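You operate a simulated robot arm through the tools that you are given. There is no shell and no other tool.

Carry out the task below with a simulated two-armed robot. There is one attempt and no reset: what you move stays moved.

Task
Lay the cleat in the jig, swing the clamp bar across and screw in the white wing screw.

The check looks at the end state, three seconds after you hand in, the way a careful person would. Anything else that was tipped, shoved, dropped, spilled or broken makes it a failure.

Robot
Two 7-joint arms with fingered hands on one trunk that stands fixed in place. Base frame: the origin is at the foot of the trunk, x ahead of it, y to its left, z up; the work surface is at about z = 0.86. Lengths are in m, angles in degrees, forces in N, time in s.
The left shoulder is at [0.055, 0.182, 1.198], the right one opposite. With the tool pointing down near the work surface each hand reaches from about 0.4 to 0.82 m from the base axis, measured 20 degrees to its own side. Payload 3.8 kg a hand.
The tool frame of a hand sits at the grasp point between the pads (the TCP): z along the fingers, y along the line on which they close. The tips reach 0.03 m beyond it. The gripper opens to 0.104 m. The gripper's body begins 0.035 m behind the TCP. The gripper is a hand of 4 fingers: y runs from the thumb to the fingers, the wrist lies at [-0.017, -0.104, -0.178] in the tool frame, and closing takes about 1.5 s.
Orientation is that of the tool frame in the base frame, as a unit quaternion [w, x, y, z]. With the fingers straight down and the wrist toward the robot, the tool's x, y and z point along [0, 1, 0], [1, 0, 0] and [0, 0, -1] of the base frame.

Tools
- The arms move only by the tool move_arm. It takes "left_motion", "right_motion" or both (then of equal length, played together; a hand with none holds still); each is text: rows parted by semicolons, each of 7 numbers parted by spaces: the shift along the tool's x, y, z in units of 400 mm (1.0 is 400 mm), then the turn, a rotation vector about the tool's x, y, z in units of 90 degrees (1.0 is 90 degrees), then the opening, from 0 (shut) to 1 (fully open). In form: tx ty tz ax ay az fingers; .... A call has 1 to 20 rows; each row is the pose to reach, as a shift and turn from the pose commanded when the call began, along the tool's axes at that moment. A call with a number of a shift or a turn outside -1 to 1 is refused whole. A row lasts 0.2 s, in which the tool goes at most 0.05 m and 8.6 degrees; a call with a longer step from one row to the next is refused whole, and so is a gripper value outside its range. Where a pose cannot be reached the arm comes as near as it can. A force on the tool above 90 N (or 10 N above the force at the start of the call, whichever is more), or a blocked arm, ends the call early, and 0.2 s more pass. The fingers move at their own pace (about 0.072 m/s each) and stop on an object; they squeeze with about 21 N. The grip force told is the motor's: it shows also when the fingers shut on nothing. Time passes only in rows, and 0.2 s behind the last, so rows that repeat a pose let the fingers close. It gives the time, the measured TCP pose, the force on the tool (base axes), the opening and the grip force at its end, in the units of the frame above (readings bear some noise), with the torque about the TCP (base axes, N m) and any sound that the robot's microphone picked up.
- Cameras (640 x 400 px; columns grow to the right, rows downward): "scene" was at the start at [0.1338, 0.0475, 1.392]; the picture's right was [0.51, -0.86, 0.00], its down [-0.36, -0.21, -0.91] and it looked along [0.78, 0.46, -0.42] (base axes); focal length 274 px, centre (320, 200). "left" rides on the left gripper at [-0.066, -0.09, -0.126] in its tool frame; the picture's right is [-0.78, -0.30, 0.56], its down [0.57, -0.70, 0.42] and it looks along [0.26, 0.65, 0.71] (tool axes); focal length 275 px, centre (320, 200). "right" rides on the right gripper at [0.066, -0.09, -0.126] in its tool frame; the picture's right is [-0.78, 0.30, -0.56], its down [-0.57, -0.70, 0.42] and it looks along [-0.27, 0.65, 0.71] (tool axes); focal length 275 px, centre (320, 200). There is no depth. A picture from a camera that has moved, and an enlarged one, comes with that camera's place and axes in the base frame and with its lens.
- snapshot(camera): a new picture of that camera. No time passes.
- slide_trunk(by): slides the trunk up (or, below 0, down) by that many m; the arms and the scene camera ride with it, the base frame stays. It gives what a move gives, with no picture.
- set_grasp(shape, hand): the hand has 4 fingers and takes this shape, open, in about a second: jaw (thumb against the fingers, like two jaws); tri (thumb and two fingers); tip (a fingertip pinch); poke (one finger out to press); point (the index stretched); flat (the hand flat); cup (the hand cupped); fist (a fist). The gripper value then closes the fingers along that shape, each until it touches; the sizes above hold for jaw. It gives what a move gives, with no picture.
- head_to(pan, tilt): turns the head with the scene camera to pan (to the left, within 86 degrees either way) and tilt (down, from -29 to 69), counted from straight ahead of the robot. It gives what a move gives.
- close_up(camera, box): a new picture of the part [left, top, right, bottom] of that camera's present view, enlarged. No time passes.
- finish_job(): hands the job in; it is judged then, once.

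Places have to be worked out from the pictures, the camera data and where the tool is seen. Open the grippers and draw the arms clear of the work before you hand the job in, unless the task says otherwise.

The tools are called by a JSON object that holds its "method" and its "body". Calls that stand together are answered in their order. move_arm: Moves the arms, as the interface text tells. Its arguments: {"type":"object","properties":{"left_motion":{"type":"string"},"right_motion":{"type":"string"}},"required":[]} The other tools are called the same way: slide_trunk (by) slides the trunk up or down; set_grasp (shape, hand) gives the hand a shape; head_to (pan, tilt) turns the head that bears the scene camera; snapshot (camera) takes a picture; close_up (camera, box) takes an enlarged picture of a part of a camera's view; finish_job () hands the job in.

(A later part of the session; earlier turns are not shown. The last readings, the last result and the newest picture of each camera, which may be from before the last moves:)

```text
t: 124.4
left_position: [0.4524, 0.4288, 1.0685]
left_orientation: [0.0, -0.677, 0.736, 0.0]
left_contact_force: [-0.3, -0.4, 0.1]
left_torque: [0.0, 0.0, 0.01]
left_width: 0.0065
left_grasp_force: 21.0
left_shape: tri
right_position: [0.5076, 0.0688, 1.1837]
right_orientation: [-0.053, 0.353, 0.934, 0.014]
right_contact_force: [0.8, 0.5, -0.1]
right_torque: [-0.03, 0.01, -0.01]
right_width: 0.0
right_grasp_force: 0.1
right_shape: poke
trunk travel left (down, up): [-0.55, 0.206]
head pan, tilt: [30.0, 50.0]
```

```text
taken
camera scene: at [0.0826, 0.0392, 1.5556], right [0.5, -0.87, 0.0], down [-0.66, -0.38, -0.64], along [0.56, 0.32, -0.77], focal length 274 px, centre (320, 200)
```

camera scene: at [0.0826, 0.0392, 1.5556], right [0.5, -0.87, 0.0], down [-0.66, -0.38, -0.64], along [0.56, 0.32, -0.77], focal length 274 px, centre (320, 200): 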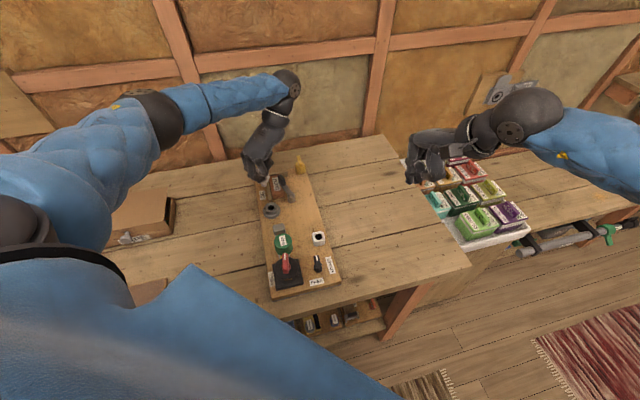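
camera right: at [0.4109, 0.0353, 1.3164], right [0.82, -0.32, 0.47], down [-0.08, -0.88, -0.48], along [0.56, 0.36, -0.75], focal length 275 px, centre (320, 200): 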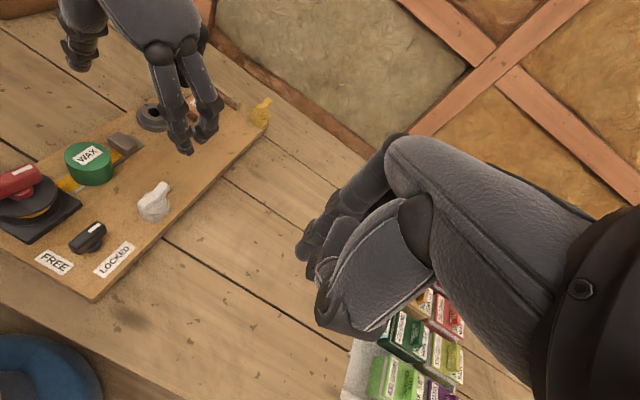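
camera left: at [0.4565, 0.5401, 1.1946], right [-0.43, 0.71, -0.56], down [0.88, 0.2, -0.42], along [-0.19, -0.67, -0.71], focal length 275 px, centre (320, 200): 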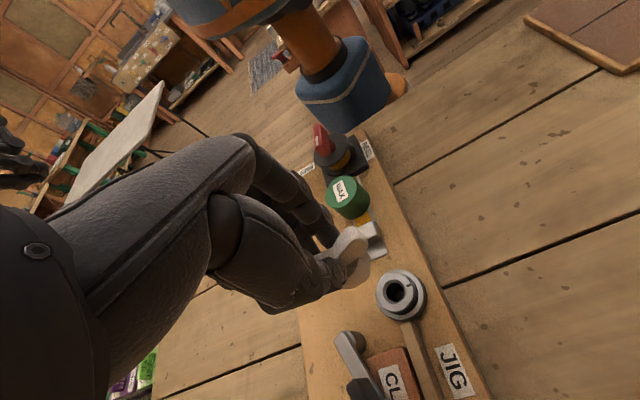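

Even 138° clockwise is reachable, so half a turn per grip is possible. I turn the hand back counter-clockwise to start from the natural direction.

{"method": "move_arm", "body": {"left_motion": "0 0 0 0 0 -0.09 0; 0 0 0 0 0 -0.18 0; 0 0 0 0 0 -0.27 0; 0 0 0 0 0 -0.36 0; 0 0 0 0 0 -0.45 0; 0 0 0 0 0 -0.54 0; 0 0 0 0 0 -0.63 0; 0 0 0 0 0 -0.72 0; 0 0 0 0 0 -0.81 0; 0 0 0 0 0 -0.9 0; 0 0 0 0 0 -0.99 0; 0 0 0 0 0 -0.99 0"}}

{"method": "move_arm", "body": {"left_motion": "0 0 0 0 0 -0.09 0; 0 0 0 0 0 -0.18 0; 0 0 0 0 0 -0.27 0; 0 0 0 0 0 -0.36 0; 0 0 0 0 0 -0.45 0; 0 0 0 0 0 -0.54 0; 0 0 0 0 0 -0.63 0; 0 0 0 0 0 -0.72 0; 0 0 0 0 0 -0.81 0; 0 0 0 0 0 -0.9 0; 0 0 0 0 0 -0.98 0; 0 0 0 0 0 -0.98 0"}}

{"method": "snapshot", "body": {"camera": "scene"}}

{"method": "snapshot", "body": {"camera": "left"}}

```text
t: 127.0
left_position: [0.4548, 0.4294, 1.0675]
left_orientation: [0.0, 0.999, -0.048, 0.0]
left_contact_force: [0.3, 0.7, -0.8]
left_torque: [-0.01, -0.02, -0.05]
left_width: 0.0067
left_grasp_force: 20.9
left_shape: tri
right_position: [0.5076, 0.0677, 1.1829]
right_orientation: [-0.053, 0.353, 0.934, 0.013]
right_contact_force: [-0.4, 0.2, -0.5]
right_torque: [0.01, -0.01, 0.02]
right_width: 0.0
right_grasp_force: 0.1
right_shape: poke
trunk travel left (down, up): [-0.55, 0.206]
head pan, tilt: [30.0, 50.0]
```

```text
t: 129.6
left_position: [0.4542, 0.4279, 1.0682]
left_orientation: [0.0, 0.752, 0.66, -0.001]
left_contact_force: [-0.3, -0.1, 0.2]
left_torque: [0.01, -0.02, -0.01]
left_width: 0.0067
left_grasp_force: 21.2
left_shape: tri
right_position: [0.5075, 0.0681, 1.1827]
right_orientation: [-0.054, 0.353, 0.934, 0.014]
right_contact_force: [0.3, 0.1, 0.2]
right_torque: [-0.02, 0.03, 0.01]
right_width: 0.0
right_grasp_force: 0.0
right_shape: poke
trunk travel left (down, up): [-0.55, 0.206]
head pan, tilt: [30.0, 50.0]
```

```text
taken
camera scene: at [0.0826, 0.0393, 1.5556], right [0.5, -0.87, 0.0], down [-0.66, -0.38, -0.64], along [0.56, 0.32, -0.77], focal length 274 px, centre (320, 200)
```

scene: 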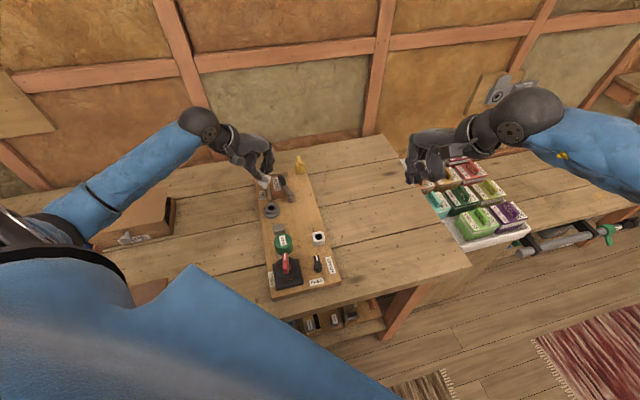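

```text
taken
camera left: at [0.3554, 0.3752, 1.1937], right [-0.39, -0.73, -0.56], down [-0.62, 0.66, -0.42], along [0.68, 0.18, -0.71], focal length 275 px, centre (320, 200)
```

left: 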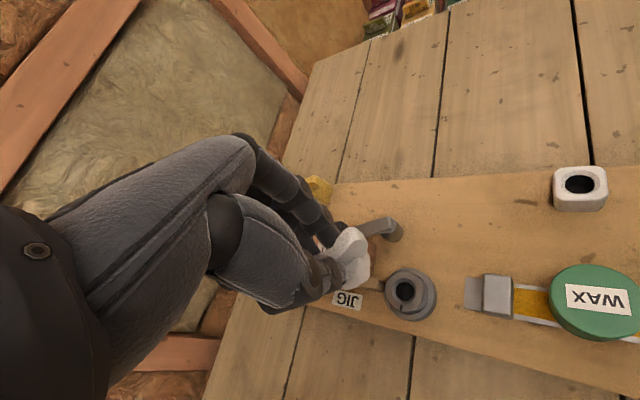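

The hand is back at a natural direction (x-axis at 82°). I zoom in on the socket with both cameras once more to refine its centre before lowering.

{"method": "close_up", "body": {"camera": "left", "box": [330, 210, 450, 330]}}

{"method": "close_up", "body": {"camera": "scene", "box": [250, 160, 300, 220]}}

{"method": "close_up", "body": {"camera": "right", "box": [110, 10, 230, 130]}}

```text
3.33 times, centred on (390, 270) of left
camera zoom: at [0.3554, 0.3752, 1.1937], right [-0.39, -0.73, -0.56], down [-0.62, 0.66, -0.42], along [0.68, 0.18, -0.71], focal length 918 px, centre (87, -33)
```

zoom: 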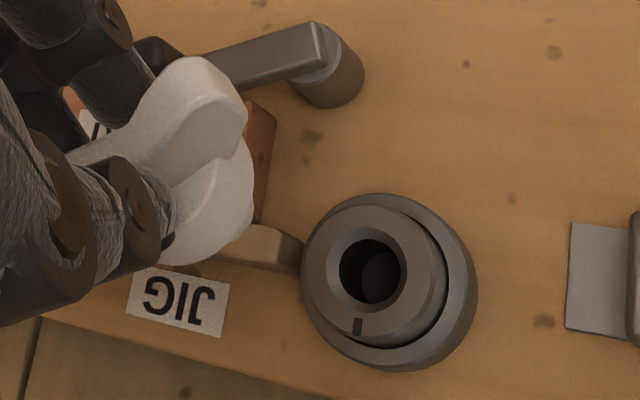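

```text
6.67 times, centred on (275, 190) of scene
camera zoom: at [0.0826, 0.0393, 1.5556], right [0.5, -0.87, 0.0], down [-0.66, -0.38, -0.64], along [0.56, 0.32, -0.77], focal length 1828 px, centre (620, 267)
```

zoom: 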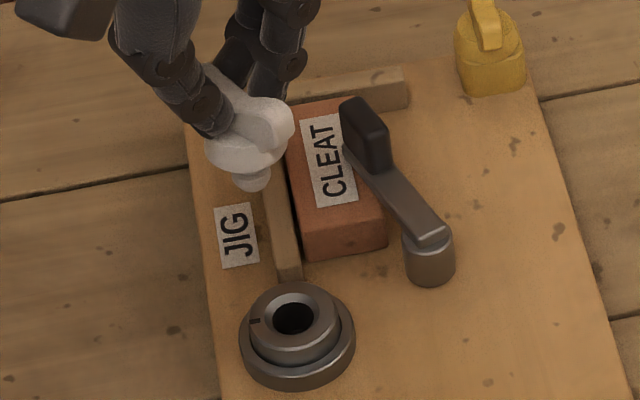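

```text
3.33 times, centred on (170, 70) of right
camera zoom: at [0.4111, 0.0356, 1.3163], right [0.82, -0.32, 0.47], down [-0.08, -0.88, -0.48], along [0.56, 0.36, -0.75], focal length 918 px, centre (820, 633)
```

zoom: 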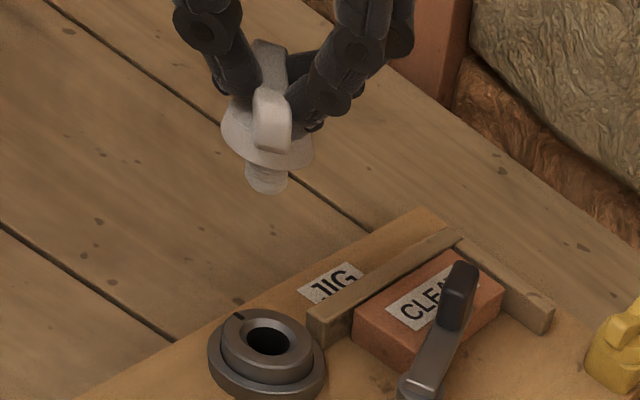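

The shank seems about 3 mm off the hole's axis. I correct that and lower until the shank's tip is about 2 cm above the socket, then compare at close range.

{"method": "move_arm", "body": {"left_motion": "-0.004 0.002 0.05 0 0 0 0; -0.0078 0.004 0.1 0 0 0 0; -0.0078 0.004 0.15 0 0 0 0; -0.0078 0.004 0.18 0 0 0 0; -0.0078 0.004 0.18 0 0 0 0"}}

{"method": "close_up", "body": {"camera": "scene", "box": [255, 180, 295, 220]}}

{"method": "close_up", "body": {"camera": "right", "box": [130, 50, 200, 120]}}

{"method": "close_up", "body": {"camera": "left", "box": [310, 200, 430, 320]}}

```text
t: 130.8
left_position: [0.4536, 0.425, 0.9957]
left_orientation: [0.001, 0.752, 0.66, 0.0]
left_contact_force: [0.0, 0.0, -0.5]
left_torque: [-0.01, -0.01, -0.01]
left_width: 0.007
left_grasp_force: 21.1
left_shape: tri
right_position: [0.508, 0.068, 1.1838]
right_orientation: [-0.054, 0.353, 0.934, 0.014]
right_contact_force: [-0.3, -0.2, 0.2]
right_torque: [-0.01, 0.0, 0.0]
right_width: 0.0001
right_grasp_force: 0.0
right_shape: poke
trunk travel left (down, up): [-0.55, 0.206]
head pan, tilt: [30.0, 50.0]
```

```text
10.00 times, centred on (275, 200) of scene
camera zoom: at [0.0825, 0.0391, 1.5557], right [0.5, -0.87, 0.0], down [-0.66, -0.38, -0.64], along [0.56, 0.32, -0.77], focal length 2741 px, centre (770, 200)
```

zoom: 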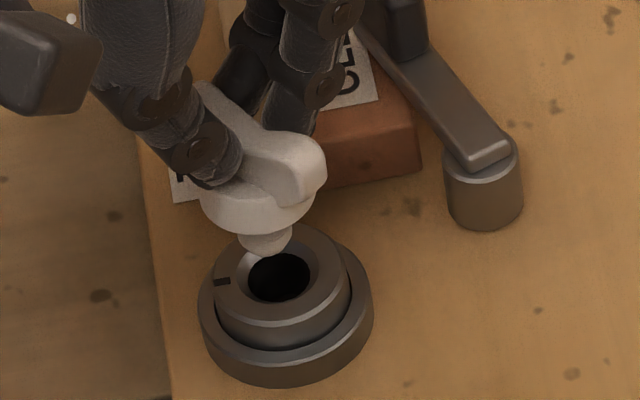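

```text
5.71 times, centred on (165, 85) of right
camera zoom: at [0.411, 0.0355, 1.3163], right [0.82, -0.32, 0.47], down [-0.08, -0.88, -0.48], along [0.56, 0.36, -0.75], focal length 1573 px, centre (1206, 857)
```

zoom: 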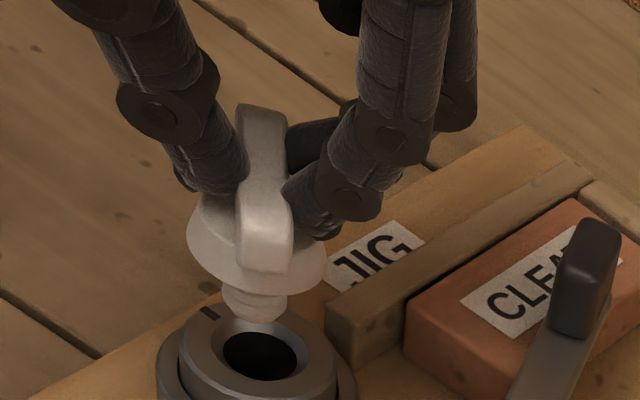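

```text
3.33 times, centred on (370, 260) of left
camera zoom: at [0.3556, 0.3716, 1.1223], right [-0.4, -0.73, -0.56], down [-0.62, 0.66, -0.42], along [0.68, 0.18, -0.71], focal length 918 px, centre (153, 0)
```

zoom: 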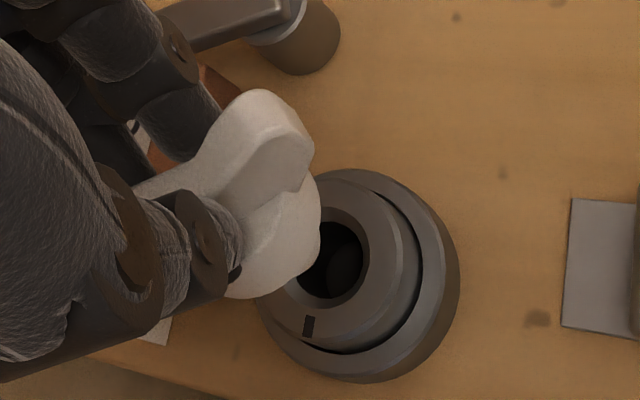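

At close range the shank is within about 2 mm of the hole's axis. I shift by that and lower gently 3 cm, watching the force.

{"method": "move_arm", "body": {"left_motion": "-0.002 0.0053 0.015 0 0 0 0; -0.002 0.0053 0.03 0 0 0 0; -0.002 0.0053 0.045 0 0 0 0; -0.002 0.0053 0.06 0 0 0 0; -0.002 0.0053 0.07 0 0 0 0; -0.002 0.0053 0.07 0 0 0 0"}}

{"method": "close_up", "body": {"camera": "scene", "box": [255, 180, 295, 220]}}

{"method": "close_up", "body": {"camera": "right", "box": [130, 50, 200, 120]}}

```text
t: 132.2
left_position: [0.456, 0.4237, 0.9679]
left_orientation: [0.001, 0.752, 0.659, -0.001]
left_contact_force: [-1.2, 1.2, -0.4]
left_torque: [0.0, 0.0, 0.02]
left_width: 0.007
left_grasp_force: 20.6
left_shape: tri
right_position: [0.5075, 0.0669, 1.1834]
right_orientation: [-0.054, 0.354, 0.934, 0.013]
right_contact_force: [-0.3, -0.5, 0.1]
right_torque: [-0.02, -0.01, -0.02]
right_width: 0.0002
right_grasp_force: 0.0
right_shape: poke
trunk travel left (down, up): [-0.55, 0.206]
head pan, tilt: [30.0, 50.0]
```

```text
10.00 times, centred on (275, 200) of scene
camera zoom: at [0.0824, 0.0391, 1.5556], right [0.5, -0.87, 0.0], down [-0.66, -0.38, -0.64], along [0.56, 0.32, -0.77], focal length 2741 px, centre (770, 200)
```

zoom: 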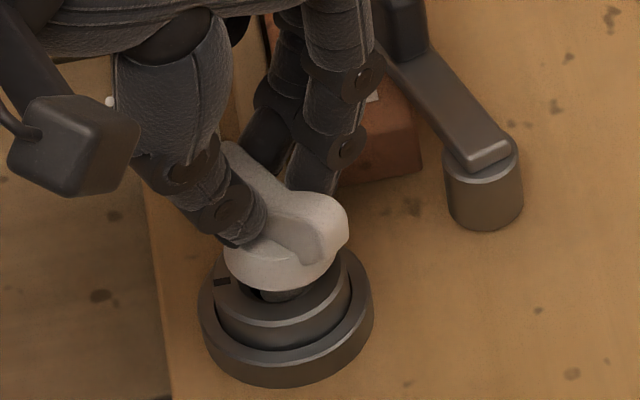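

```text
5.71 times, centred on (165, 85) of right
camera zoom: at [0.411, 0.0355, 1.3163], right [0.82, -0.32, 0.47], down [-0.08, -0.88, -0.48], along [0.56, 0.36, -0.75], focal length 1573 px, centre (1206, 857)
```

zoom: 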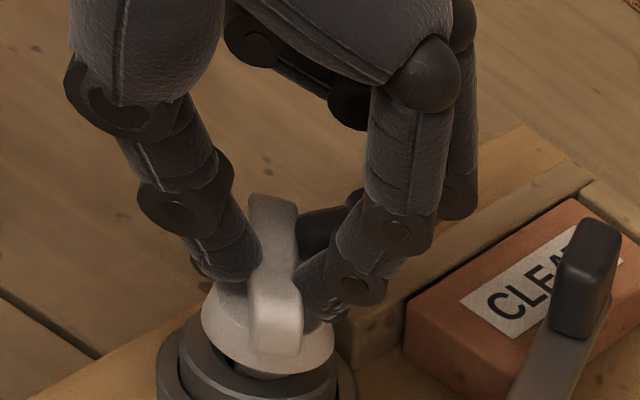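

The shank has entered the hole almost without force. I lower a little further to feel where the thread begins.

{"method": "move_arm", "body": {"left_motion": "0 0 0.005 0 0 0 0; 0 0 0.01 0 0 0 0; 0 0 0.015 0 0 0 0; 0 0 0.015 0 0 0 0"}}

{"method": "close_up", "body": {"camera": "scene", "box": [255, 180, 295, 220]}}

{"method": "close_up", "body": {"camera": "right", "box": [130, 50, 200, 120]}}

```text
t: 133.2
left_position: [0.4557, 0.4234, 0.9611]
left_orientation: [0.001, 0.752, 0.659, -0.001]
left_contact_force: [0.3, 0.4, -0.6]
left_torque: [-0.01, 0.01, 0.03]
left_width: 0.0068
left_grasp_force: 21.2
left_shape: tri
right_position: [0.5079, 0.0679, 1.182]
right_orientation: [-0.054, 0.353, 0.934, 0.014]
right_contact_force: [-0.1, -0.1, -0.4]
right_torque: [0.01, -0.01, 0.03]
right_width: 0.0001
right_grasp_force: 0.2
right_shape: poke
trunk travel left (down, up): [-0.55, 0.206]
head pan, tilt: [30.0, 50.0]
```

```text
10.00 times, centred on (275, 200) of scene
camera zoom: at [0.0825, 0.0391, 1.5556], right [0.5, -0.87, 0.0], down [-0.66, -0.38, -0.64], along [0.56, 0.32, -0.77], focal length 2741 px, centre (770, 200)
```

zoom: 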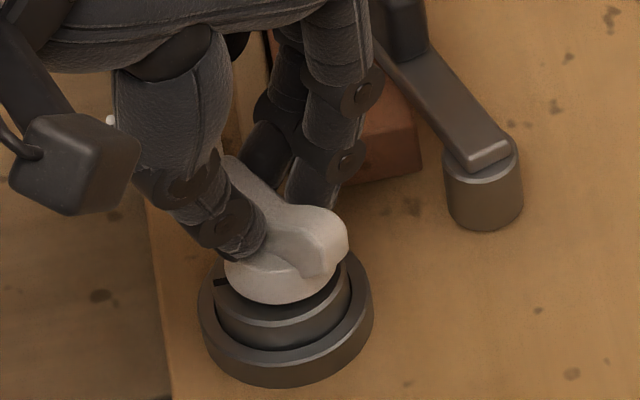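

```text
5.71 times, centred on (165, 85) of right
camera zoom: at [0.411, 0.0355, 1.3163], right [0.82, -0.32, 0.47], down [-0.08, -0.88, -0.48], along [0.56, 0.36, -0.75], focal length 1573 px, centre (1206, 857)
```

zoom: 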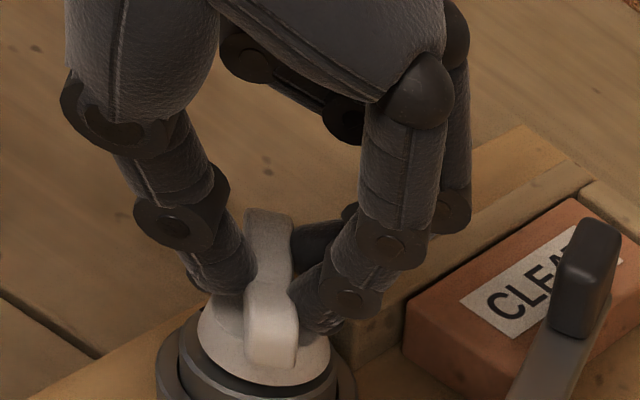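

Still no resistance; the collar is almost at the socket's rim. I lower the last few millimetres.

{"method": "move_arm", "body": {"left_motion": "0 0 0.004 0 0 0 0; 0 0 0.008 0 0 0 0; 0 0 0.012 0 0 0 0; 0 0 0.012 0 0 0 0"}}

{"method": "close_up", "body": {"camera": "scene", "box": [255, 180, 295, 220]}}

{"method": "close_up", "body": {"camera": "right", "box": [130, 50, 200, 120]}}

```text
t: 134.2
left_position: [0.4558, 0.4244, 0.9595]
left_orientation: [0.0, 0.752, 0.659, 0.001]
left_contact_force: [-0.7, -1.0, 5.3]
left_torque: [0.0, 0.04, -0.02]
left_width: 0.0072
left_grasp_force: 20.5
left_shape: tri
right_position: [0.5073, 0.0678, 1.1848]
right_orientation: [-0.054, 0.353, 0.934, 0.014]
right_contact_force: [0.7, -0.4, 0.6]
right_torque: [-0.02, -0.01, -0.02]
right_width: 0.0001
right_grasp_force: 0.1
right_shape: poke
trunk travel left (down, up): [-0.55, 0.206]
head pan, tilt: [30.0, 50.0]
```

```text
10.00 times, centred on (275, 200) of scene
camera zoom: at [0.0818, 0.0387, 1.5558], right [0.5, -0.87, 0.0], down [-0.66, -0.38, -0.64], along [0.56, 0.32, -0.77], focal length 2741 px, centre (770, 200)
```

zoom: 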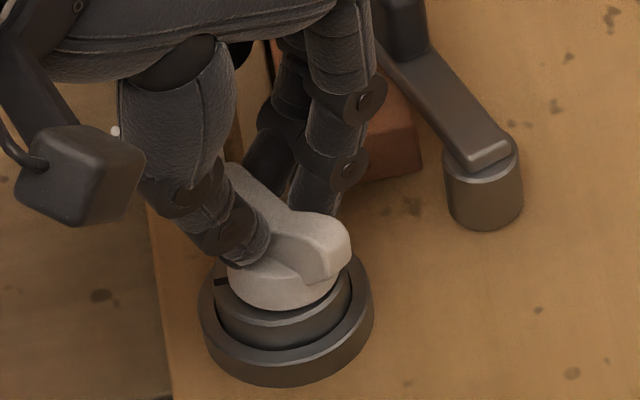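

```text
5.71 times, centred on (165, 85) of right
camera zoom: at [0.4104, 0.0351, 1.3166], right [0.82, -0.32, 0.47], down [-0.07, -0.88, -0.48], along [0.56, 0.36, -0.75], focal length 1573 px, centre (1206, 857)
```

zoom: 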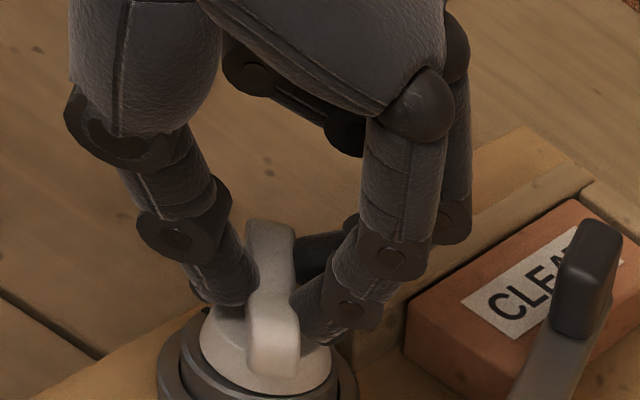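

Light contact (5 N) with the collar still a few mm above the rim, so the thread starts here. I now turn clockwise about 81° with a gentle downward lead.

{"method": "move_arm", "body": {"left_motion": "0 0 0.001 0 0 0.09 0; 0 0 0.002 0 0 0.18 0; 0 0 0.003 0 0 0.27 0; 0 0 0.004 0 0 0.36 0; 0 0 0.005 0 0 0.45 0; 0 0 0.006 0 0 0.54 0; 0 0 0.007 0 0 0.63 0; 0 0 0.008 0 0 0.72 0; 0 0 0.009 0 0 0.81 0; 0 0 0.01 0 0 0.9 0; 0 0 0.01 0 0 0.9 0"}}

{"method": "close_up", "body": {"camera": "scene", "box": [255, 180, 295, 220]}}

{"method": "close_up", "body": {"camera": "right", "box": [110, 40, 210, 120]}}

{"method": "snapshot", "body": {"camera": "left"}}

```text
t: 136.6
left_position: [0.4554, 0.4201, 0.956]
left_orientation: [0.001, 1.0, 0.012, 0.002]
left_contact_force: [-2.2, -4.6, 30.0]
left_torque: [-0.15, 0.1, 0.03]
left_width: 0.0092
left_grasp_force: 21.0
left_shape: tri
right_position: [0.5065, 0.0656, 1.1849]
right_orientation: [-0.052, 0.354, 0.934, 0.015]
right_contact_force: [0.8, 0.9, 0.8]
right_torque: [0.01, 0.04, -0.01]
right_width: 0.0
right_grasp_force: 0.0
right_shape: poke
trunk travel left (down, up): [-0.55, 0.206]
head pan, tilt: [30.0, 50.0]
```

```text
10.00 times, centred on (275, 200) of scene
camera zoom: at [0.0794, 0.036, 1.556], right [0.5, -0.87, 0.0], down [-0.66, -0.38, -0.64], along [0.56, 0.32, -0.76], focal length 2741 px, centre (770, 200)
```

zoom: 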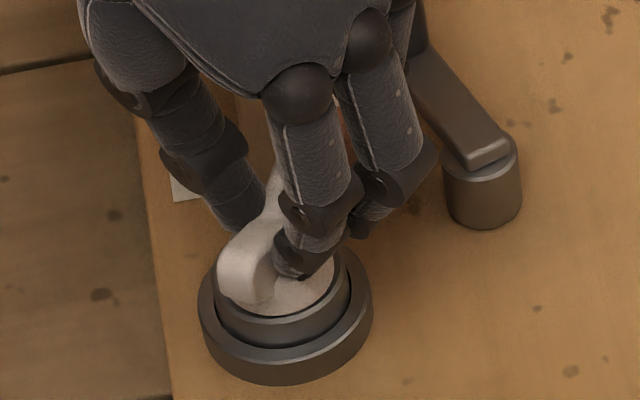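

```text
5.00 times, centred on (160, 80) of right
camera zoom: at [0.4084, 0.0329, 1.3174], right [0.82, -0.32, 0.47], down [-0.07, -0.88, -0.48], along [0.56, 0.36, -0.74], focal length 1376 px, centre (1120, 800)
```

zoom: 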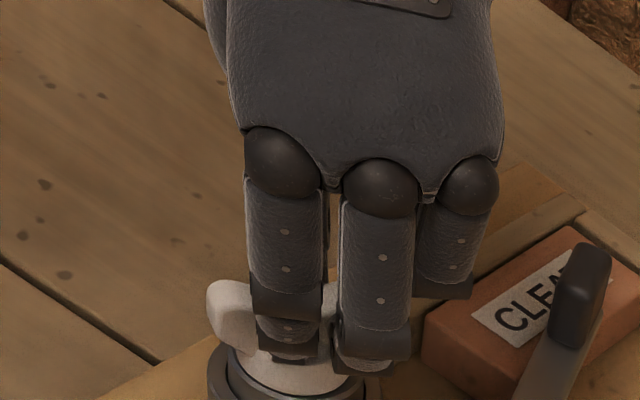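

```text
taken
camera left: at [0.3867, 0.5097, 1.0819], right [-0.78, 0.28, -0.56], down [0.56, 0.71, -0.42], along [0.28, -0.64, -0.71], focal length 275 px, centre (320, 200)
```

left: 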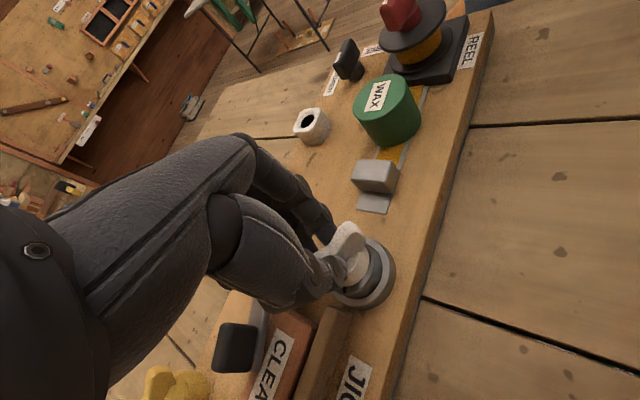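

The wing turned with the hand and the screw went down about 3 mm; the turning torque is still tiny. I keep turning another 81° at the same height.

{"method": "move_arm", "body": {"left_motion": "0 0 0 0 0 0.09 0; 0 0 0 0 0 0.18 0; 0 0 0 0 0 0.27 0; 0 0 0 0 0 0.36 0; 0 0 0 0 0 0.45 0; 0 0 0 0 0 0.54 0; 0 0 0 0 0 0.63 0; 0 0 0 0 0 0.72 0; 0 0 0 0 0 0.81 0; 0 0 0 0 0 0.9 0; 0 0 0 0 0 0.9 0"}}

{"method": "close_up", "body": {"camera": "scene", "box": [255, 180, 295, 220]}}

{"method": "close_up", "body": {"camera": "right", "box": [110, 40, 210, 120]}}

{"method": "snapshot", "body": {"camera": "left"}}

```text
t: 139.0
left_position: [0.446, 0.4122, 0.9598]
left_orientation: [0.002, 0.768, -0.641, 0.002]
left_contact_force: [-7.1, -26.6, 16.8]
left_torque: [-0.33, 0.11, 0.04]
left_width: 0.0053
left_grasp_force: 21.0
left_shape: tri
left hand out of reach, approached as far as the arm can: row 5, 6, 7, 8, 9, 10, 11
right_position: [0.5062, 0.0599, 1.1844]
right_orientation: [-0.053, 0.354, 0.934, 0.016]
right_contact_force: [0.0, -0.5, 0.5]
right_torque: [0.07, -0.01, -0.02]
right_width: 0.0
right_grasp_force: 0.1
right_shape: poke
trunk travel left (down, up): [-0.55, 0.206]
head pan, tilt: [30.0, 50.0]
```

```text
10.00 times, centred on (275, 200) of scene
camera zoom: at [0.08, 0.0292, 1.5563], right [0.5, -0.87, 0.0], down [-0.66, -0.38, -0.65], along [0.56, 0.33, -0.76], focal length 2741 px, centre (770, 200)
```

zoom: 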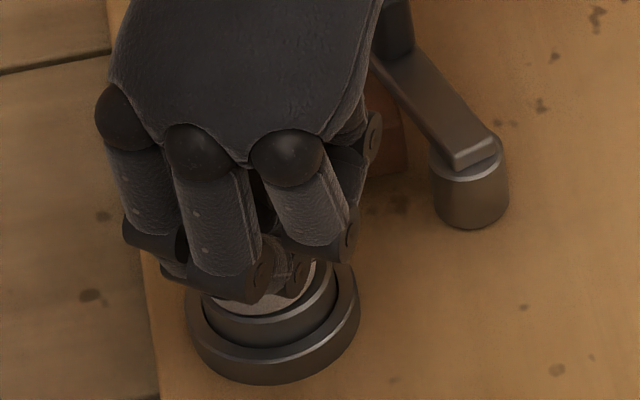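

```text
5.00 times, centred on (160, 80) of right
camera zoom: at [0.4093, 0.0265, 1.3175], right [0.82, -0.33, 0.46], down [-0.08, -0.87, -0.48], along [0.56, 0.36, -0.74], focal length 1376 px, centre (1120, 800)
```

zoom: 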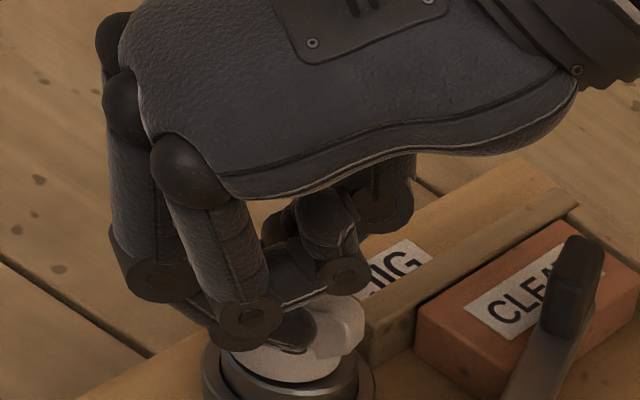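

```text
taken
camera left: at [0.5225, 0.4942, 1.0847], right [0.15, 0.81, -0.56], down [0.79, -0.44, -0.42], along [-0.59, -0.38, -0.71], focal length 275 px, centre (320, 200)
```

left: 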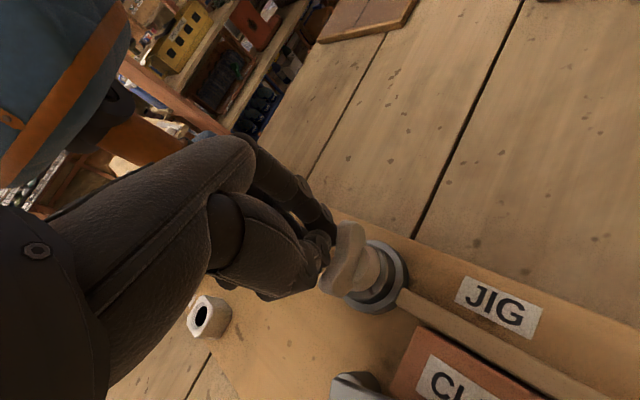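

The arm reached its limit at this height and now pulls sideways with 27 N, after about 160° of turning. I open the fingers at once to release the screw.

{"method": "move_arm", "body": {"left_motion": "0 0 0 0 0 0 0.2; 0 0 0 0 0 0 0.4; 0 0 0 0 0 0 0.5; 0 0 0 0 0 0 0.5; 0 0 -0.03 0 0 0 0.5; 0 0 -0.08 0 0 0 0.5; 0 0 -0.14 0 0 0 0.5; 0 0 -0.2 0 0 0 0.5; 0 0 -0.2 0 0 0 0.5"}}

{"method": "close_up", "body": {"camera": "scene", "box": [240, 160, 310, 220]}}

{"method": "close_up", "body": {"camera": "right", "box": [110, 40, 210, 120]}}

{"method": "snapshot", "body": {"camera": "left"}}

```text
t: 141.0
left_position: [0.4451, 0.4242, 1.0337]
left_orientation: [0.0, 0.769, -0.639, 0.001]
left_contact_force: [-0.1, 0.1, -0.1]
left_torque: [0.0, 0.0, 0.05]
left_width: 0.0516
left_grasp_force: 0.0
left_shape: tri
right_position: [0.507, 0.0672, 1.1833]
right_orientation: [-0.053, 0.353, 0.934, 0.013]
right_contact_force: [0.4, 0.0, -0.2]
right_torque: [-0.01, -0.02, 0.04]
right_width: 0.0001
right_grasp_force: 0.0
right_shape: poke
trunk travel left (down, up): [-0.55, 0.206]
head pan, tilt: [30.0, 50.0]
```

```text
6.67 times, centred on (275, 190) of scene
camera zoom: at [0.0825, 0.0389, 1.5556], right [0.5, -0.87, 0.0], down [-0.66, -0.38, -0.64], along [0.56, 0.32, -0.77], focal length 1828 px, centre (620, 267)
```

zoom: 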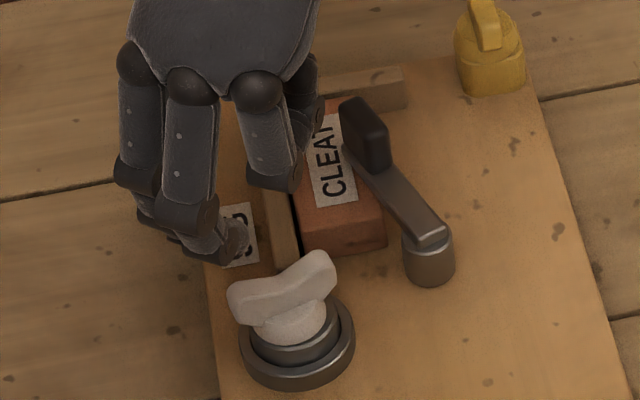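

```text
5.00 times, centred on (160, 80) of right
camera zoom: at [0.411, 0.0354, 1.3163], right [0.82, -0.32, 0.47], down [-0.08, -0.88, -0.48], along [0.56, 0.36, -0.75], focal length 1376 px, centre (1120, 800)
```

zoom: 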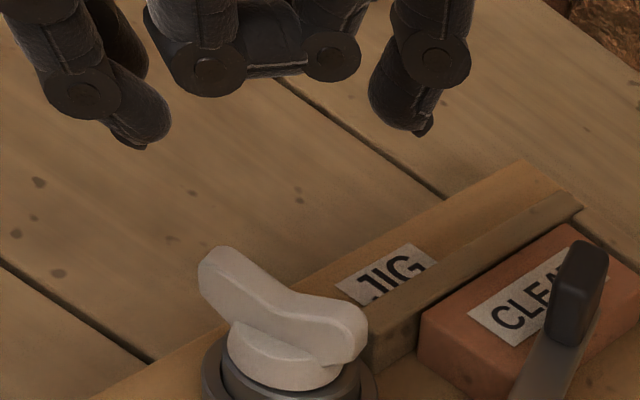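

```text
taken
camera left: at [0.5216, 0.5057, 1.1602], right [0.15, 0.82, -0.56], down [0.79, -0.43, -0.42], along [-0.59, -0.38, -0.71], focal length 275 px, centre (320, 200)
```

left: 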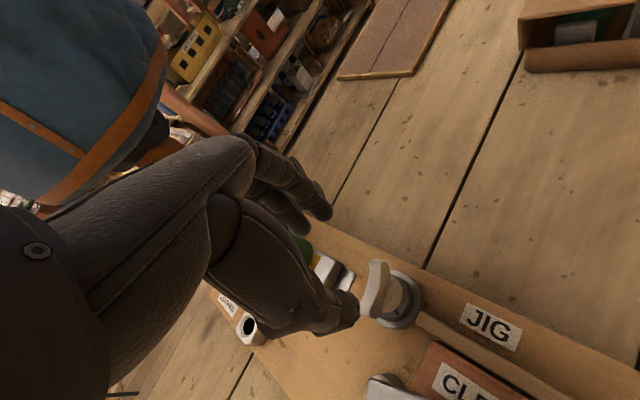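

The screw stands in the socket with its wing turned. I zoom in to judge its seating.

{"method": "close_up", "body": {"camera": "scene", "box": [255, 190, 295, 220]}}

{"method": "close_up", "body": {"camera": "right", "box": [130, 80, 190, 125]}}

{"method": "close_up", "body": {"camera": "left", "box": [340, 240, 440, 340]}}

```text
13.33 times, centred on (275, 205) of scene
camera zoom: at [0.0825, 0.0389, 1.5556], right [0.5, -0.87, 0.0], down [-0.66, -0.38, -0.64], along [0.56, 0.32, -0.77], focal length 3655 px, centre (920, 133)
```

zoom: 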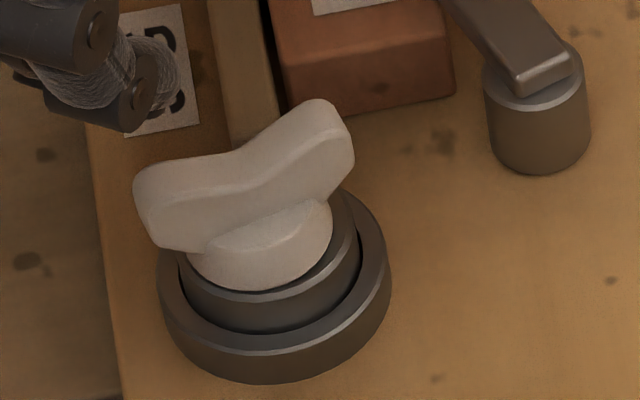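

```text
8.89 times, centred on (160, 102) of right
camera zoom: at [0.411, 0.0354, 1.3163], right [0.82, -0.32, 0.47], down [-0.08, -0.88, -0.48], along [0.56, 0.36, -0.75], focal length 2447 px, centre (1742, 1067)
```

zoom: 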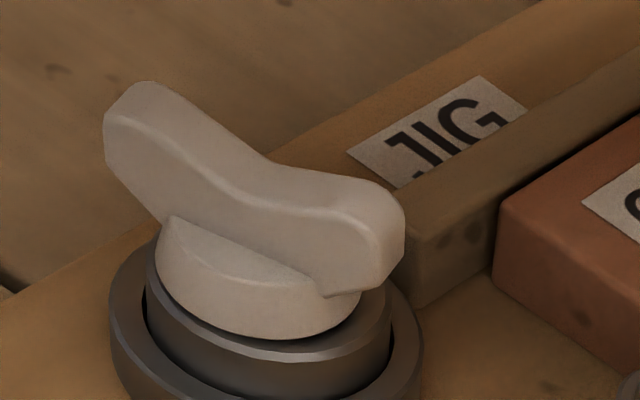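

```text
4.00 times, centred on (390, 290) of left
camera zoom: at [0.5216, 0.5057, 1.1602], right [0.15, 0.82, -0.56], down [0.79, -0.43, -0.42], along [-0.59, -0.38, -0.71], focal length 1101 px, centre (40, -160)
```

zoom: 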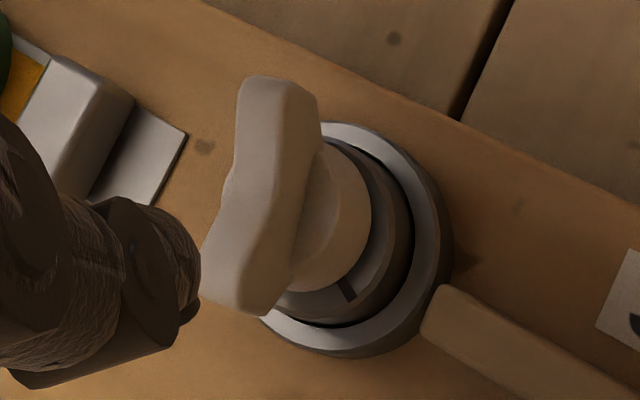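

The collar now rests at the rim, and the wing stopped near -35° while my hand slipped on to -80°, so it may be nearly tight. I raise the hand, lower the trunk by 0.1 m for more reach, and will re-grip to test.

{"method": "move_arm", "body": {"left_motion": "0 0 -0.06 0 0 -0.05 0.6; 0 -0.005 -0.12 0 0 -0.12 0.6; 0 -0.01 -0.18 0 0 -0.2 0.6; 0 -0.015 -0.24 0 0 -0.28 0.6; 0 -0.02 -0.3 0 0 -0.36 0.6; 0 -0.0257 -0.3 0 0 -0.44 0.6; 0 -0.0257 -0.3 0 0 -0.51 0.6; 0 -0.0257 -0.3 0 0 -0.51 0.6"}}

{"method": "slide_trunk", "body": {"by": -0.1}}

{"method": "snapshot", "body": {"camera": "scene"}}

{"method": "snapshot", "body": {"camera": "left"}}

{"method": "close_up", "body": {"camera": "right", "box": [60, 0, 260, 140]}}

```text
t: 142.8
left_position: [0.4571, 0.424, 1.152]
left_orientation: [0.0, 0.957, -0.289, 0.0]
left_contact_force: [-0.3, 0.4, -0.2]
left_torque: [-0.03, 0.01, -0.04]
left_width: 0.0621
left_grasp_force: 0.1
left_shape: tri
right_position: [0.5081, 0.0672, 1.1838]
right_orientation: [-0.053, 0.353, 0.934, 0.014]
right_contact_force: [-0.3, 1.2, 0.3]
right_torque: [0.04, 0.02, -0.02]
right_width: 0.0
right_grasp_force: 0.0
right_shape: poke
trunk travel left (down, up): [-0.55, 0.206]
head pan, tilt: [30.0, 50.0]
```

```text
t: 144.1
left_position: [0.4569, 0.4254, 1.0548]
left_orientation: [0.0, 0.957, -0.29, 0.0]
left_contact_force: [0.4, 0.2, 1.2]
left_torque: [-0.02, -0.02, 0.0]
left_width: 0.0622
left_grasp_force: 0.0
left_shape: tri
right_position: [0.5071, 0.0677, 1.0845]
right_orientation: [-0.053, 0.353, 0.934, 0.014]
right_contact_force: [0.0, 0.3, -0.4]
right_torque: [0.01, 0.0, -0.02]
right_width: 0.0
right_grasp_force: 0.0
right_shape: poke
trunk travel left (down, up): [-0.45, 0.306]
head pan, tilt: [30.0, 50.0]
```

```text
taken
camera scene: at [0.0955, 0.039, 1.4553], right [0.5, -0.87, 0.0], down [-0.66, -0.38, -0.64], along [0.56, 0.32, -0.77], focal length 274 px, centre (320, 200)
```

scene: 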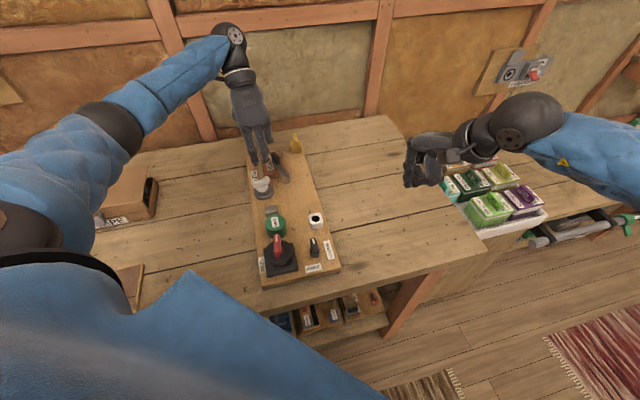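

```text
taken
camera left: at [0.451, 0.5377, 1.1801], right [-0.48, 0.68, -0.56], down [0.87, 0.27, -0.42], along [-0.14, -0.69, -0.71], focal length 275 px, centre (320, 200)
```

left: 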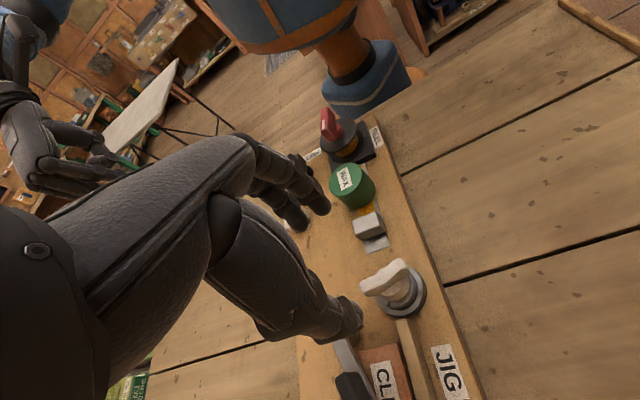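

```text
2.86 times, centred on (160, 70) of right
camera zoom: at [0.4108, 0.0354, 1.2168], right [0.82, -0.32, 0.47], down [-0.07, -0.88, -0.48], along [0.56, 0.36, -0.75], focal length 786 px, centre (777, 571)
```

zoom: 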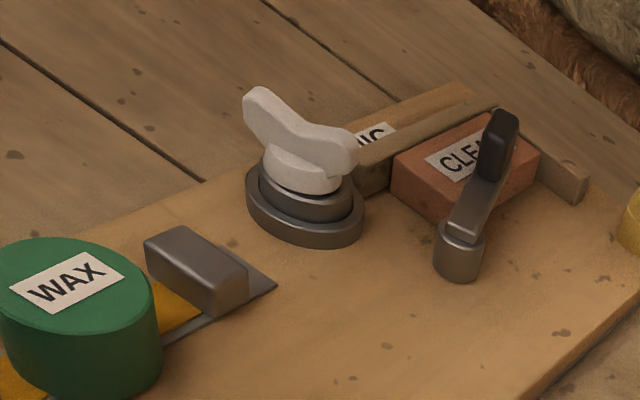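

I zoom in from the right and left cameras to check whether the screw stands straight and how far down its collar is.

{"method": "close_up", "body": {"camera": "right", "box": [130, 20, 200, 80]}}

{"method": "close_up", "body": {"camera": "left", "box": [340, 240, 450, 330]}}

{"method": "close_up", "body": {"camera": "scene", "box": [245, 165, 285, 205]}}

```text
6.67 times, centred on (165, 50) of right
camera zoom: at [0.4108, 0.0354, 1.2168], right [0.82, -0.32, 0.47], down [-0.07, -0.88, -0.48], along [0.56, 0.36, -0.75], focal length 1835 px, centre (1353, 1200)
```

zoom: 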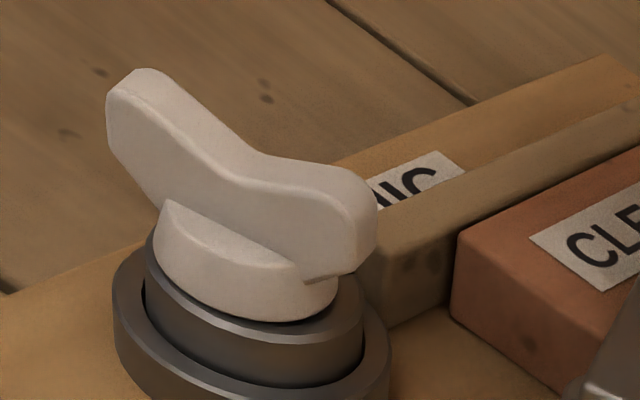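

```text
4.44 times, centred on (395, 285) of left
camera zoom: at [0.451, 0.5377, 1.1801], right [-0.48, 0.68, -0.56], down [0.87, 0.27, -0.42], along [-0.14, -0.69, -0.71], focal length 1224 px, centre (-13, -178)
```

zoom: 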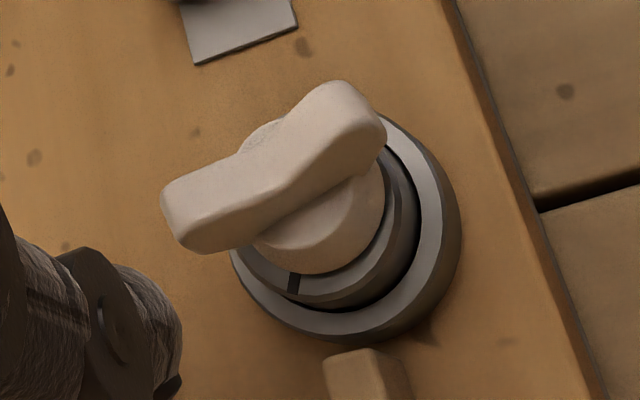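

```text
10.00 times, centred on (265, 185) of scene
camera zoom: at [0.0955, 0.039, 1.4553], right [0.5, -0.87, 0.0], down [-0.66, -0.38, -0.64], along [0.56, 0.32, -0.77], focal length 2741 px, centre (870, 350)
```

zoom: 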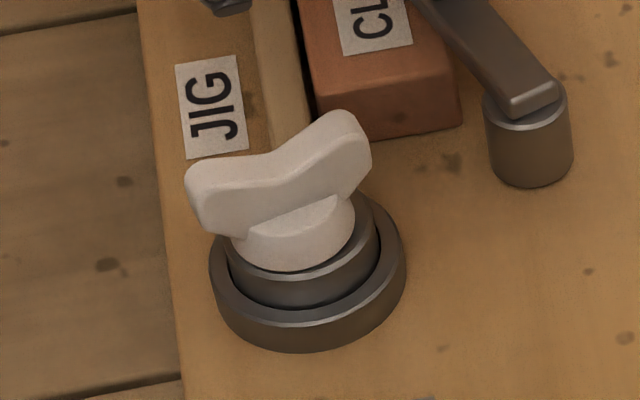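

The dark mark on the socket's inner sleeve has turned along with the screw (from about 129° to about -13°), so the thread sleeve is really being driven; it needs more turns until it stops. I centre the hand over the wing and lower it to re-grip.

{"method": "move_arm", "body": {"left_motion": "-0.0045 0.0007 0.06 0 0 0 0.6; -0.0045 0.0007 0.12 0 0 0 0.6; -0.0045 0.0007 0.17 0 0 0 0.6; -0.0045 0.0007 0.21 0 0 0 0.6; -0.0045 0.0007 0.24 0 0 0 0.6; -0.0045 0.0007 0.24 0 0 0 0.6"}}

{"method": "close_up", "body": {"camera": "scene", "box": [235, 145, 295, 205]}}

{"method": "close_up", "body": {"camera": "right", "box": [110, 0, 220, 80]}}

{"method": "snapshot", "body": {"camera": "left"}}

```text
t: 145.5
left_position: [0.4559, 0.4276, 0.9587]
left_orientation: [0.0, 0.957, -0.289, 0.0]
left_contact_force: [0.1, -0.1, 0.7]
left_torque: [0.0, 0.03, -0.03]
left_width: 0.0622
left_grasp_force: 0.0
left_shape: tri
right_position: [0.5083, 0.0679, 1.0827]
right_orientation: [-0.054, 0.353, 0.934, 0.014]
right_contact_force: [-0.2, -0.1, 0.2]
right_torque: [0.01, 0.0, 0.01]
right_width: 0.0
right_grasp_force: 0.1
right_shape: poke
trunk travel left (down, up): [-0.45, 0.306]
head pan, tilt: [30.0, 50.0]
```

```text
6.67 times, centred on (265, 175) of scene
camera zoom: at [0.0958, 0.0391, 1.4552], right [0.5, -0.87, 0.0], down [-0.66, -0.38, -0.64], along [0.56, 0.32, -0.77], focal length 1828 px, centre (687, 367)
```

zoom: 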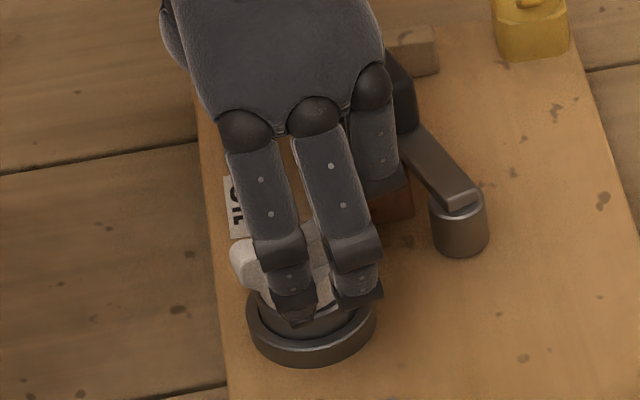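

```text
5.00 times, centred on (165, 40) of right
camera zoom: at [0.411, 0.0355, 1.2163], right [0.82, -0.32, 0.47], down [-0.08, -0.88, -0.48], along [0.56, 0.36, -0.75], focal length 1376 px, centre (1095, 1000)
```

zoom: 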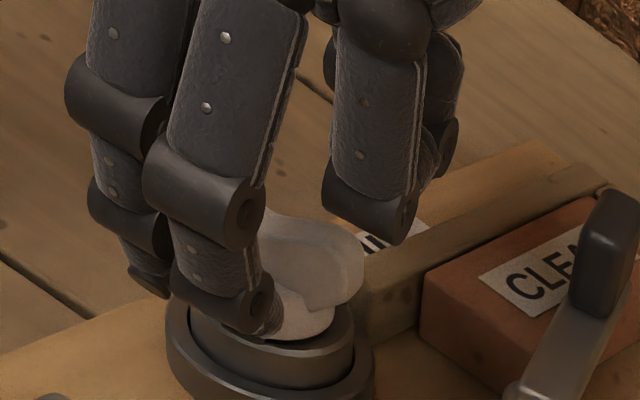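

```text
taken
camera left: at [0.4504, 0.5388, 1.0844], right [-0.48, 0.68, -0.56], down [0.87, 0.27, -0.42], along [-0.14, -0.69, -0.71], focal length 275 px, centre (320, 200)
```

left: 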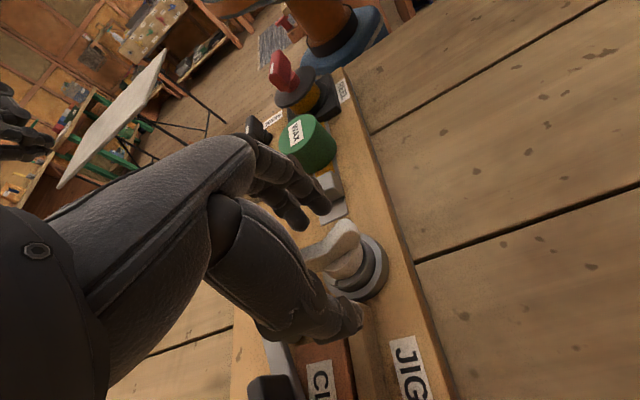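

The wing lies between thumb and fingers. I close on it, then turn clockwise about 60°.

{"method": "move_arm", "body": {"left_motion": "0 0 0 0 0 0 0.4; 0 0 0 0 0 0 0.2; 0 0 0 0 0 0 0; 0 0 0 0 0 0 0; 0 0 0 0 0 0 0; 0 0 0 0 0 0 0; 0 0 0 0 0 0.09 0; 0 0 0 0 0 0.18 0; 0 0 0 0 0 0.27 0; 0 0 0 0 0 0.36 0; 0 0 0 0 0 0.45 0; 0 0 0 0 0 0.54 0; 0 0 0 0 0 0.63 0; 0 0 0 0 0 0.7 0; 0 0 0 0 0 0.7 0"}}

{"method": "close_up", "body": {"camera": "scene", "box": [235, 145, 295, 205]}}

{"method": "close_up", "body": {"camera": "right", "box": [110, 0, 220, 80]}}

{"method": "snapshot", "body": {"camera": "left"}}

```text
t: 148.7
left_position: [0.4542, 0.416, 0.9592]
left_orientation: [-0.007, -0.663, 0.749, -0.003]
left_contact_force: [-4.8, -41.6, 3.9]
left_torque: [-0.99, 0.13, 1.75]
left_width: 0.006
left_grasp_force: 20.8
left_shape: tri
right_position: [0.5064, 0.0625, 1.0851]
right_orientation: [-0.054, 0.353, 0.934, 0.016]
right_contact_force: [-1.0, -0.3, -0.2]
right_torque: [0.0, 0.02, 0.01]
right_width: 0.0
right_grasp_force: 0.1
right_shape: poke
trunk travel left (down, up): [-0.45, 0.306]
head pan, tilt: [30.0, 50.0]
```

```text
6.67 times, centred on (265, 175) of scene
camera zoom: at [0.0948, 0.0325, 1.4554], right [0.5, -0.87, 0.0], down [-0.66, -0.38, -0.64], along [0.56, 0.32, -0.76], focal length 1828 px, centre (687, 367)
```

zoom: 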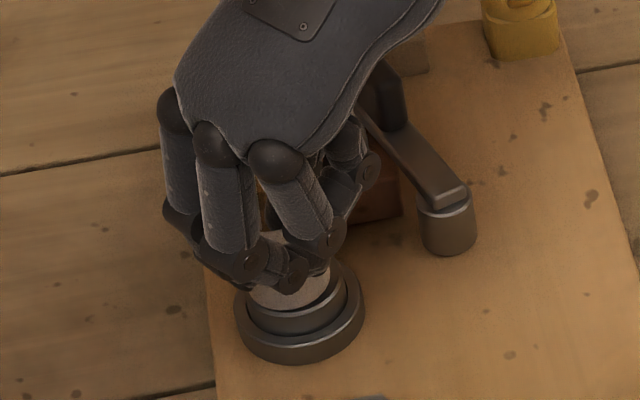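

```text
5.00 times, centred on (165, 40) of right
camera zoom: at [0.4102, 0.0301, 1.2167], right [0.82, -0.33, 0.46], down [-0.07, -0.87, -0.48], along [0.56, 0.36, -0.74], focal length 1376 px, centre (1095, 1000)
```

zoom: 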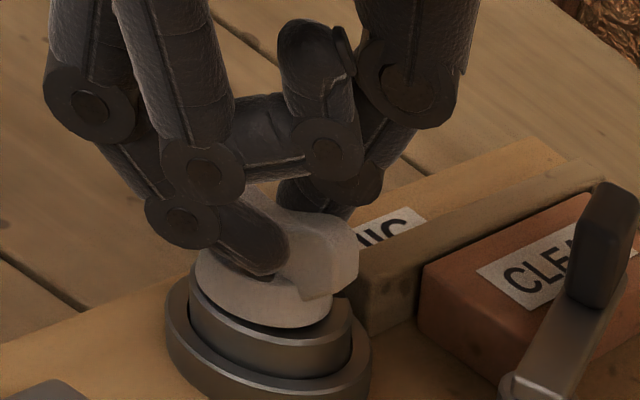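

```text
taken
camera left: at [0.5519, 0.4724, 1.084], right [0.39, 0.73, -0.57], down [0.62, -0.66, -0.42], along [-0.68, -0.19, -0.71], focal length 275 px, centre (320, 200)
```

left: 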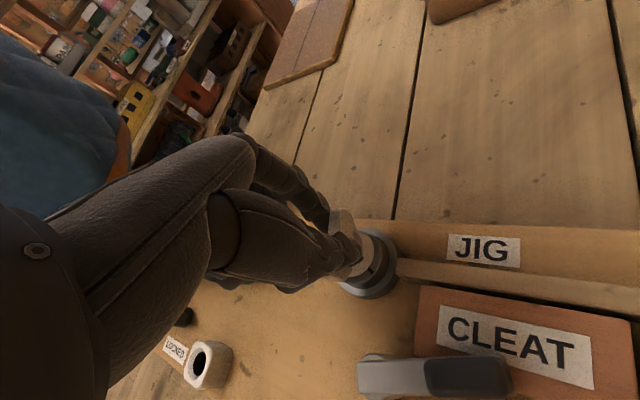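

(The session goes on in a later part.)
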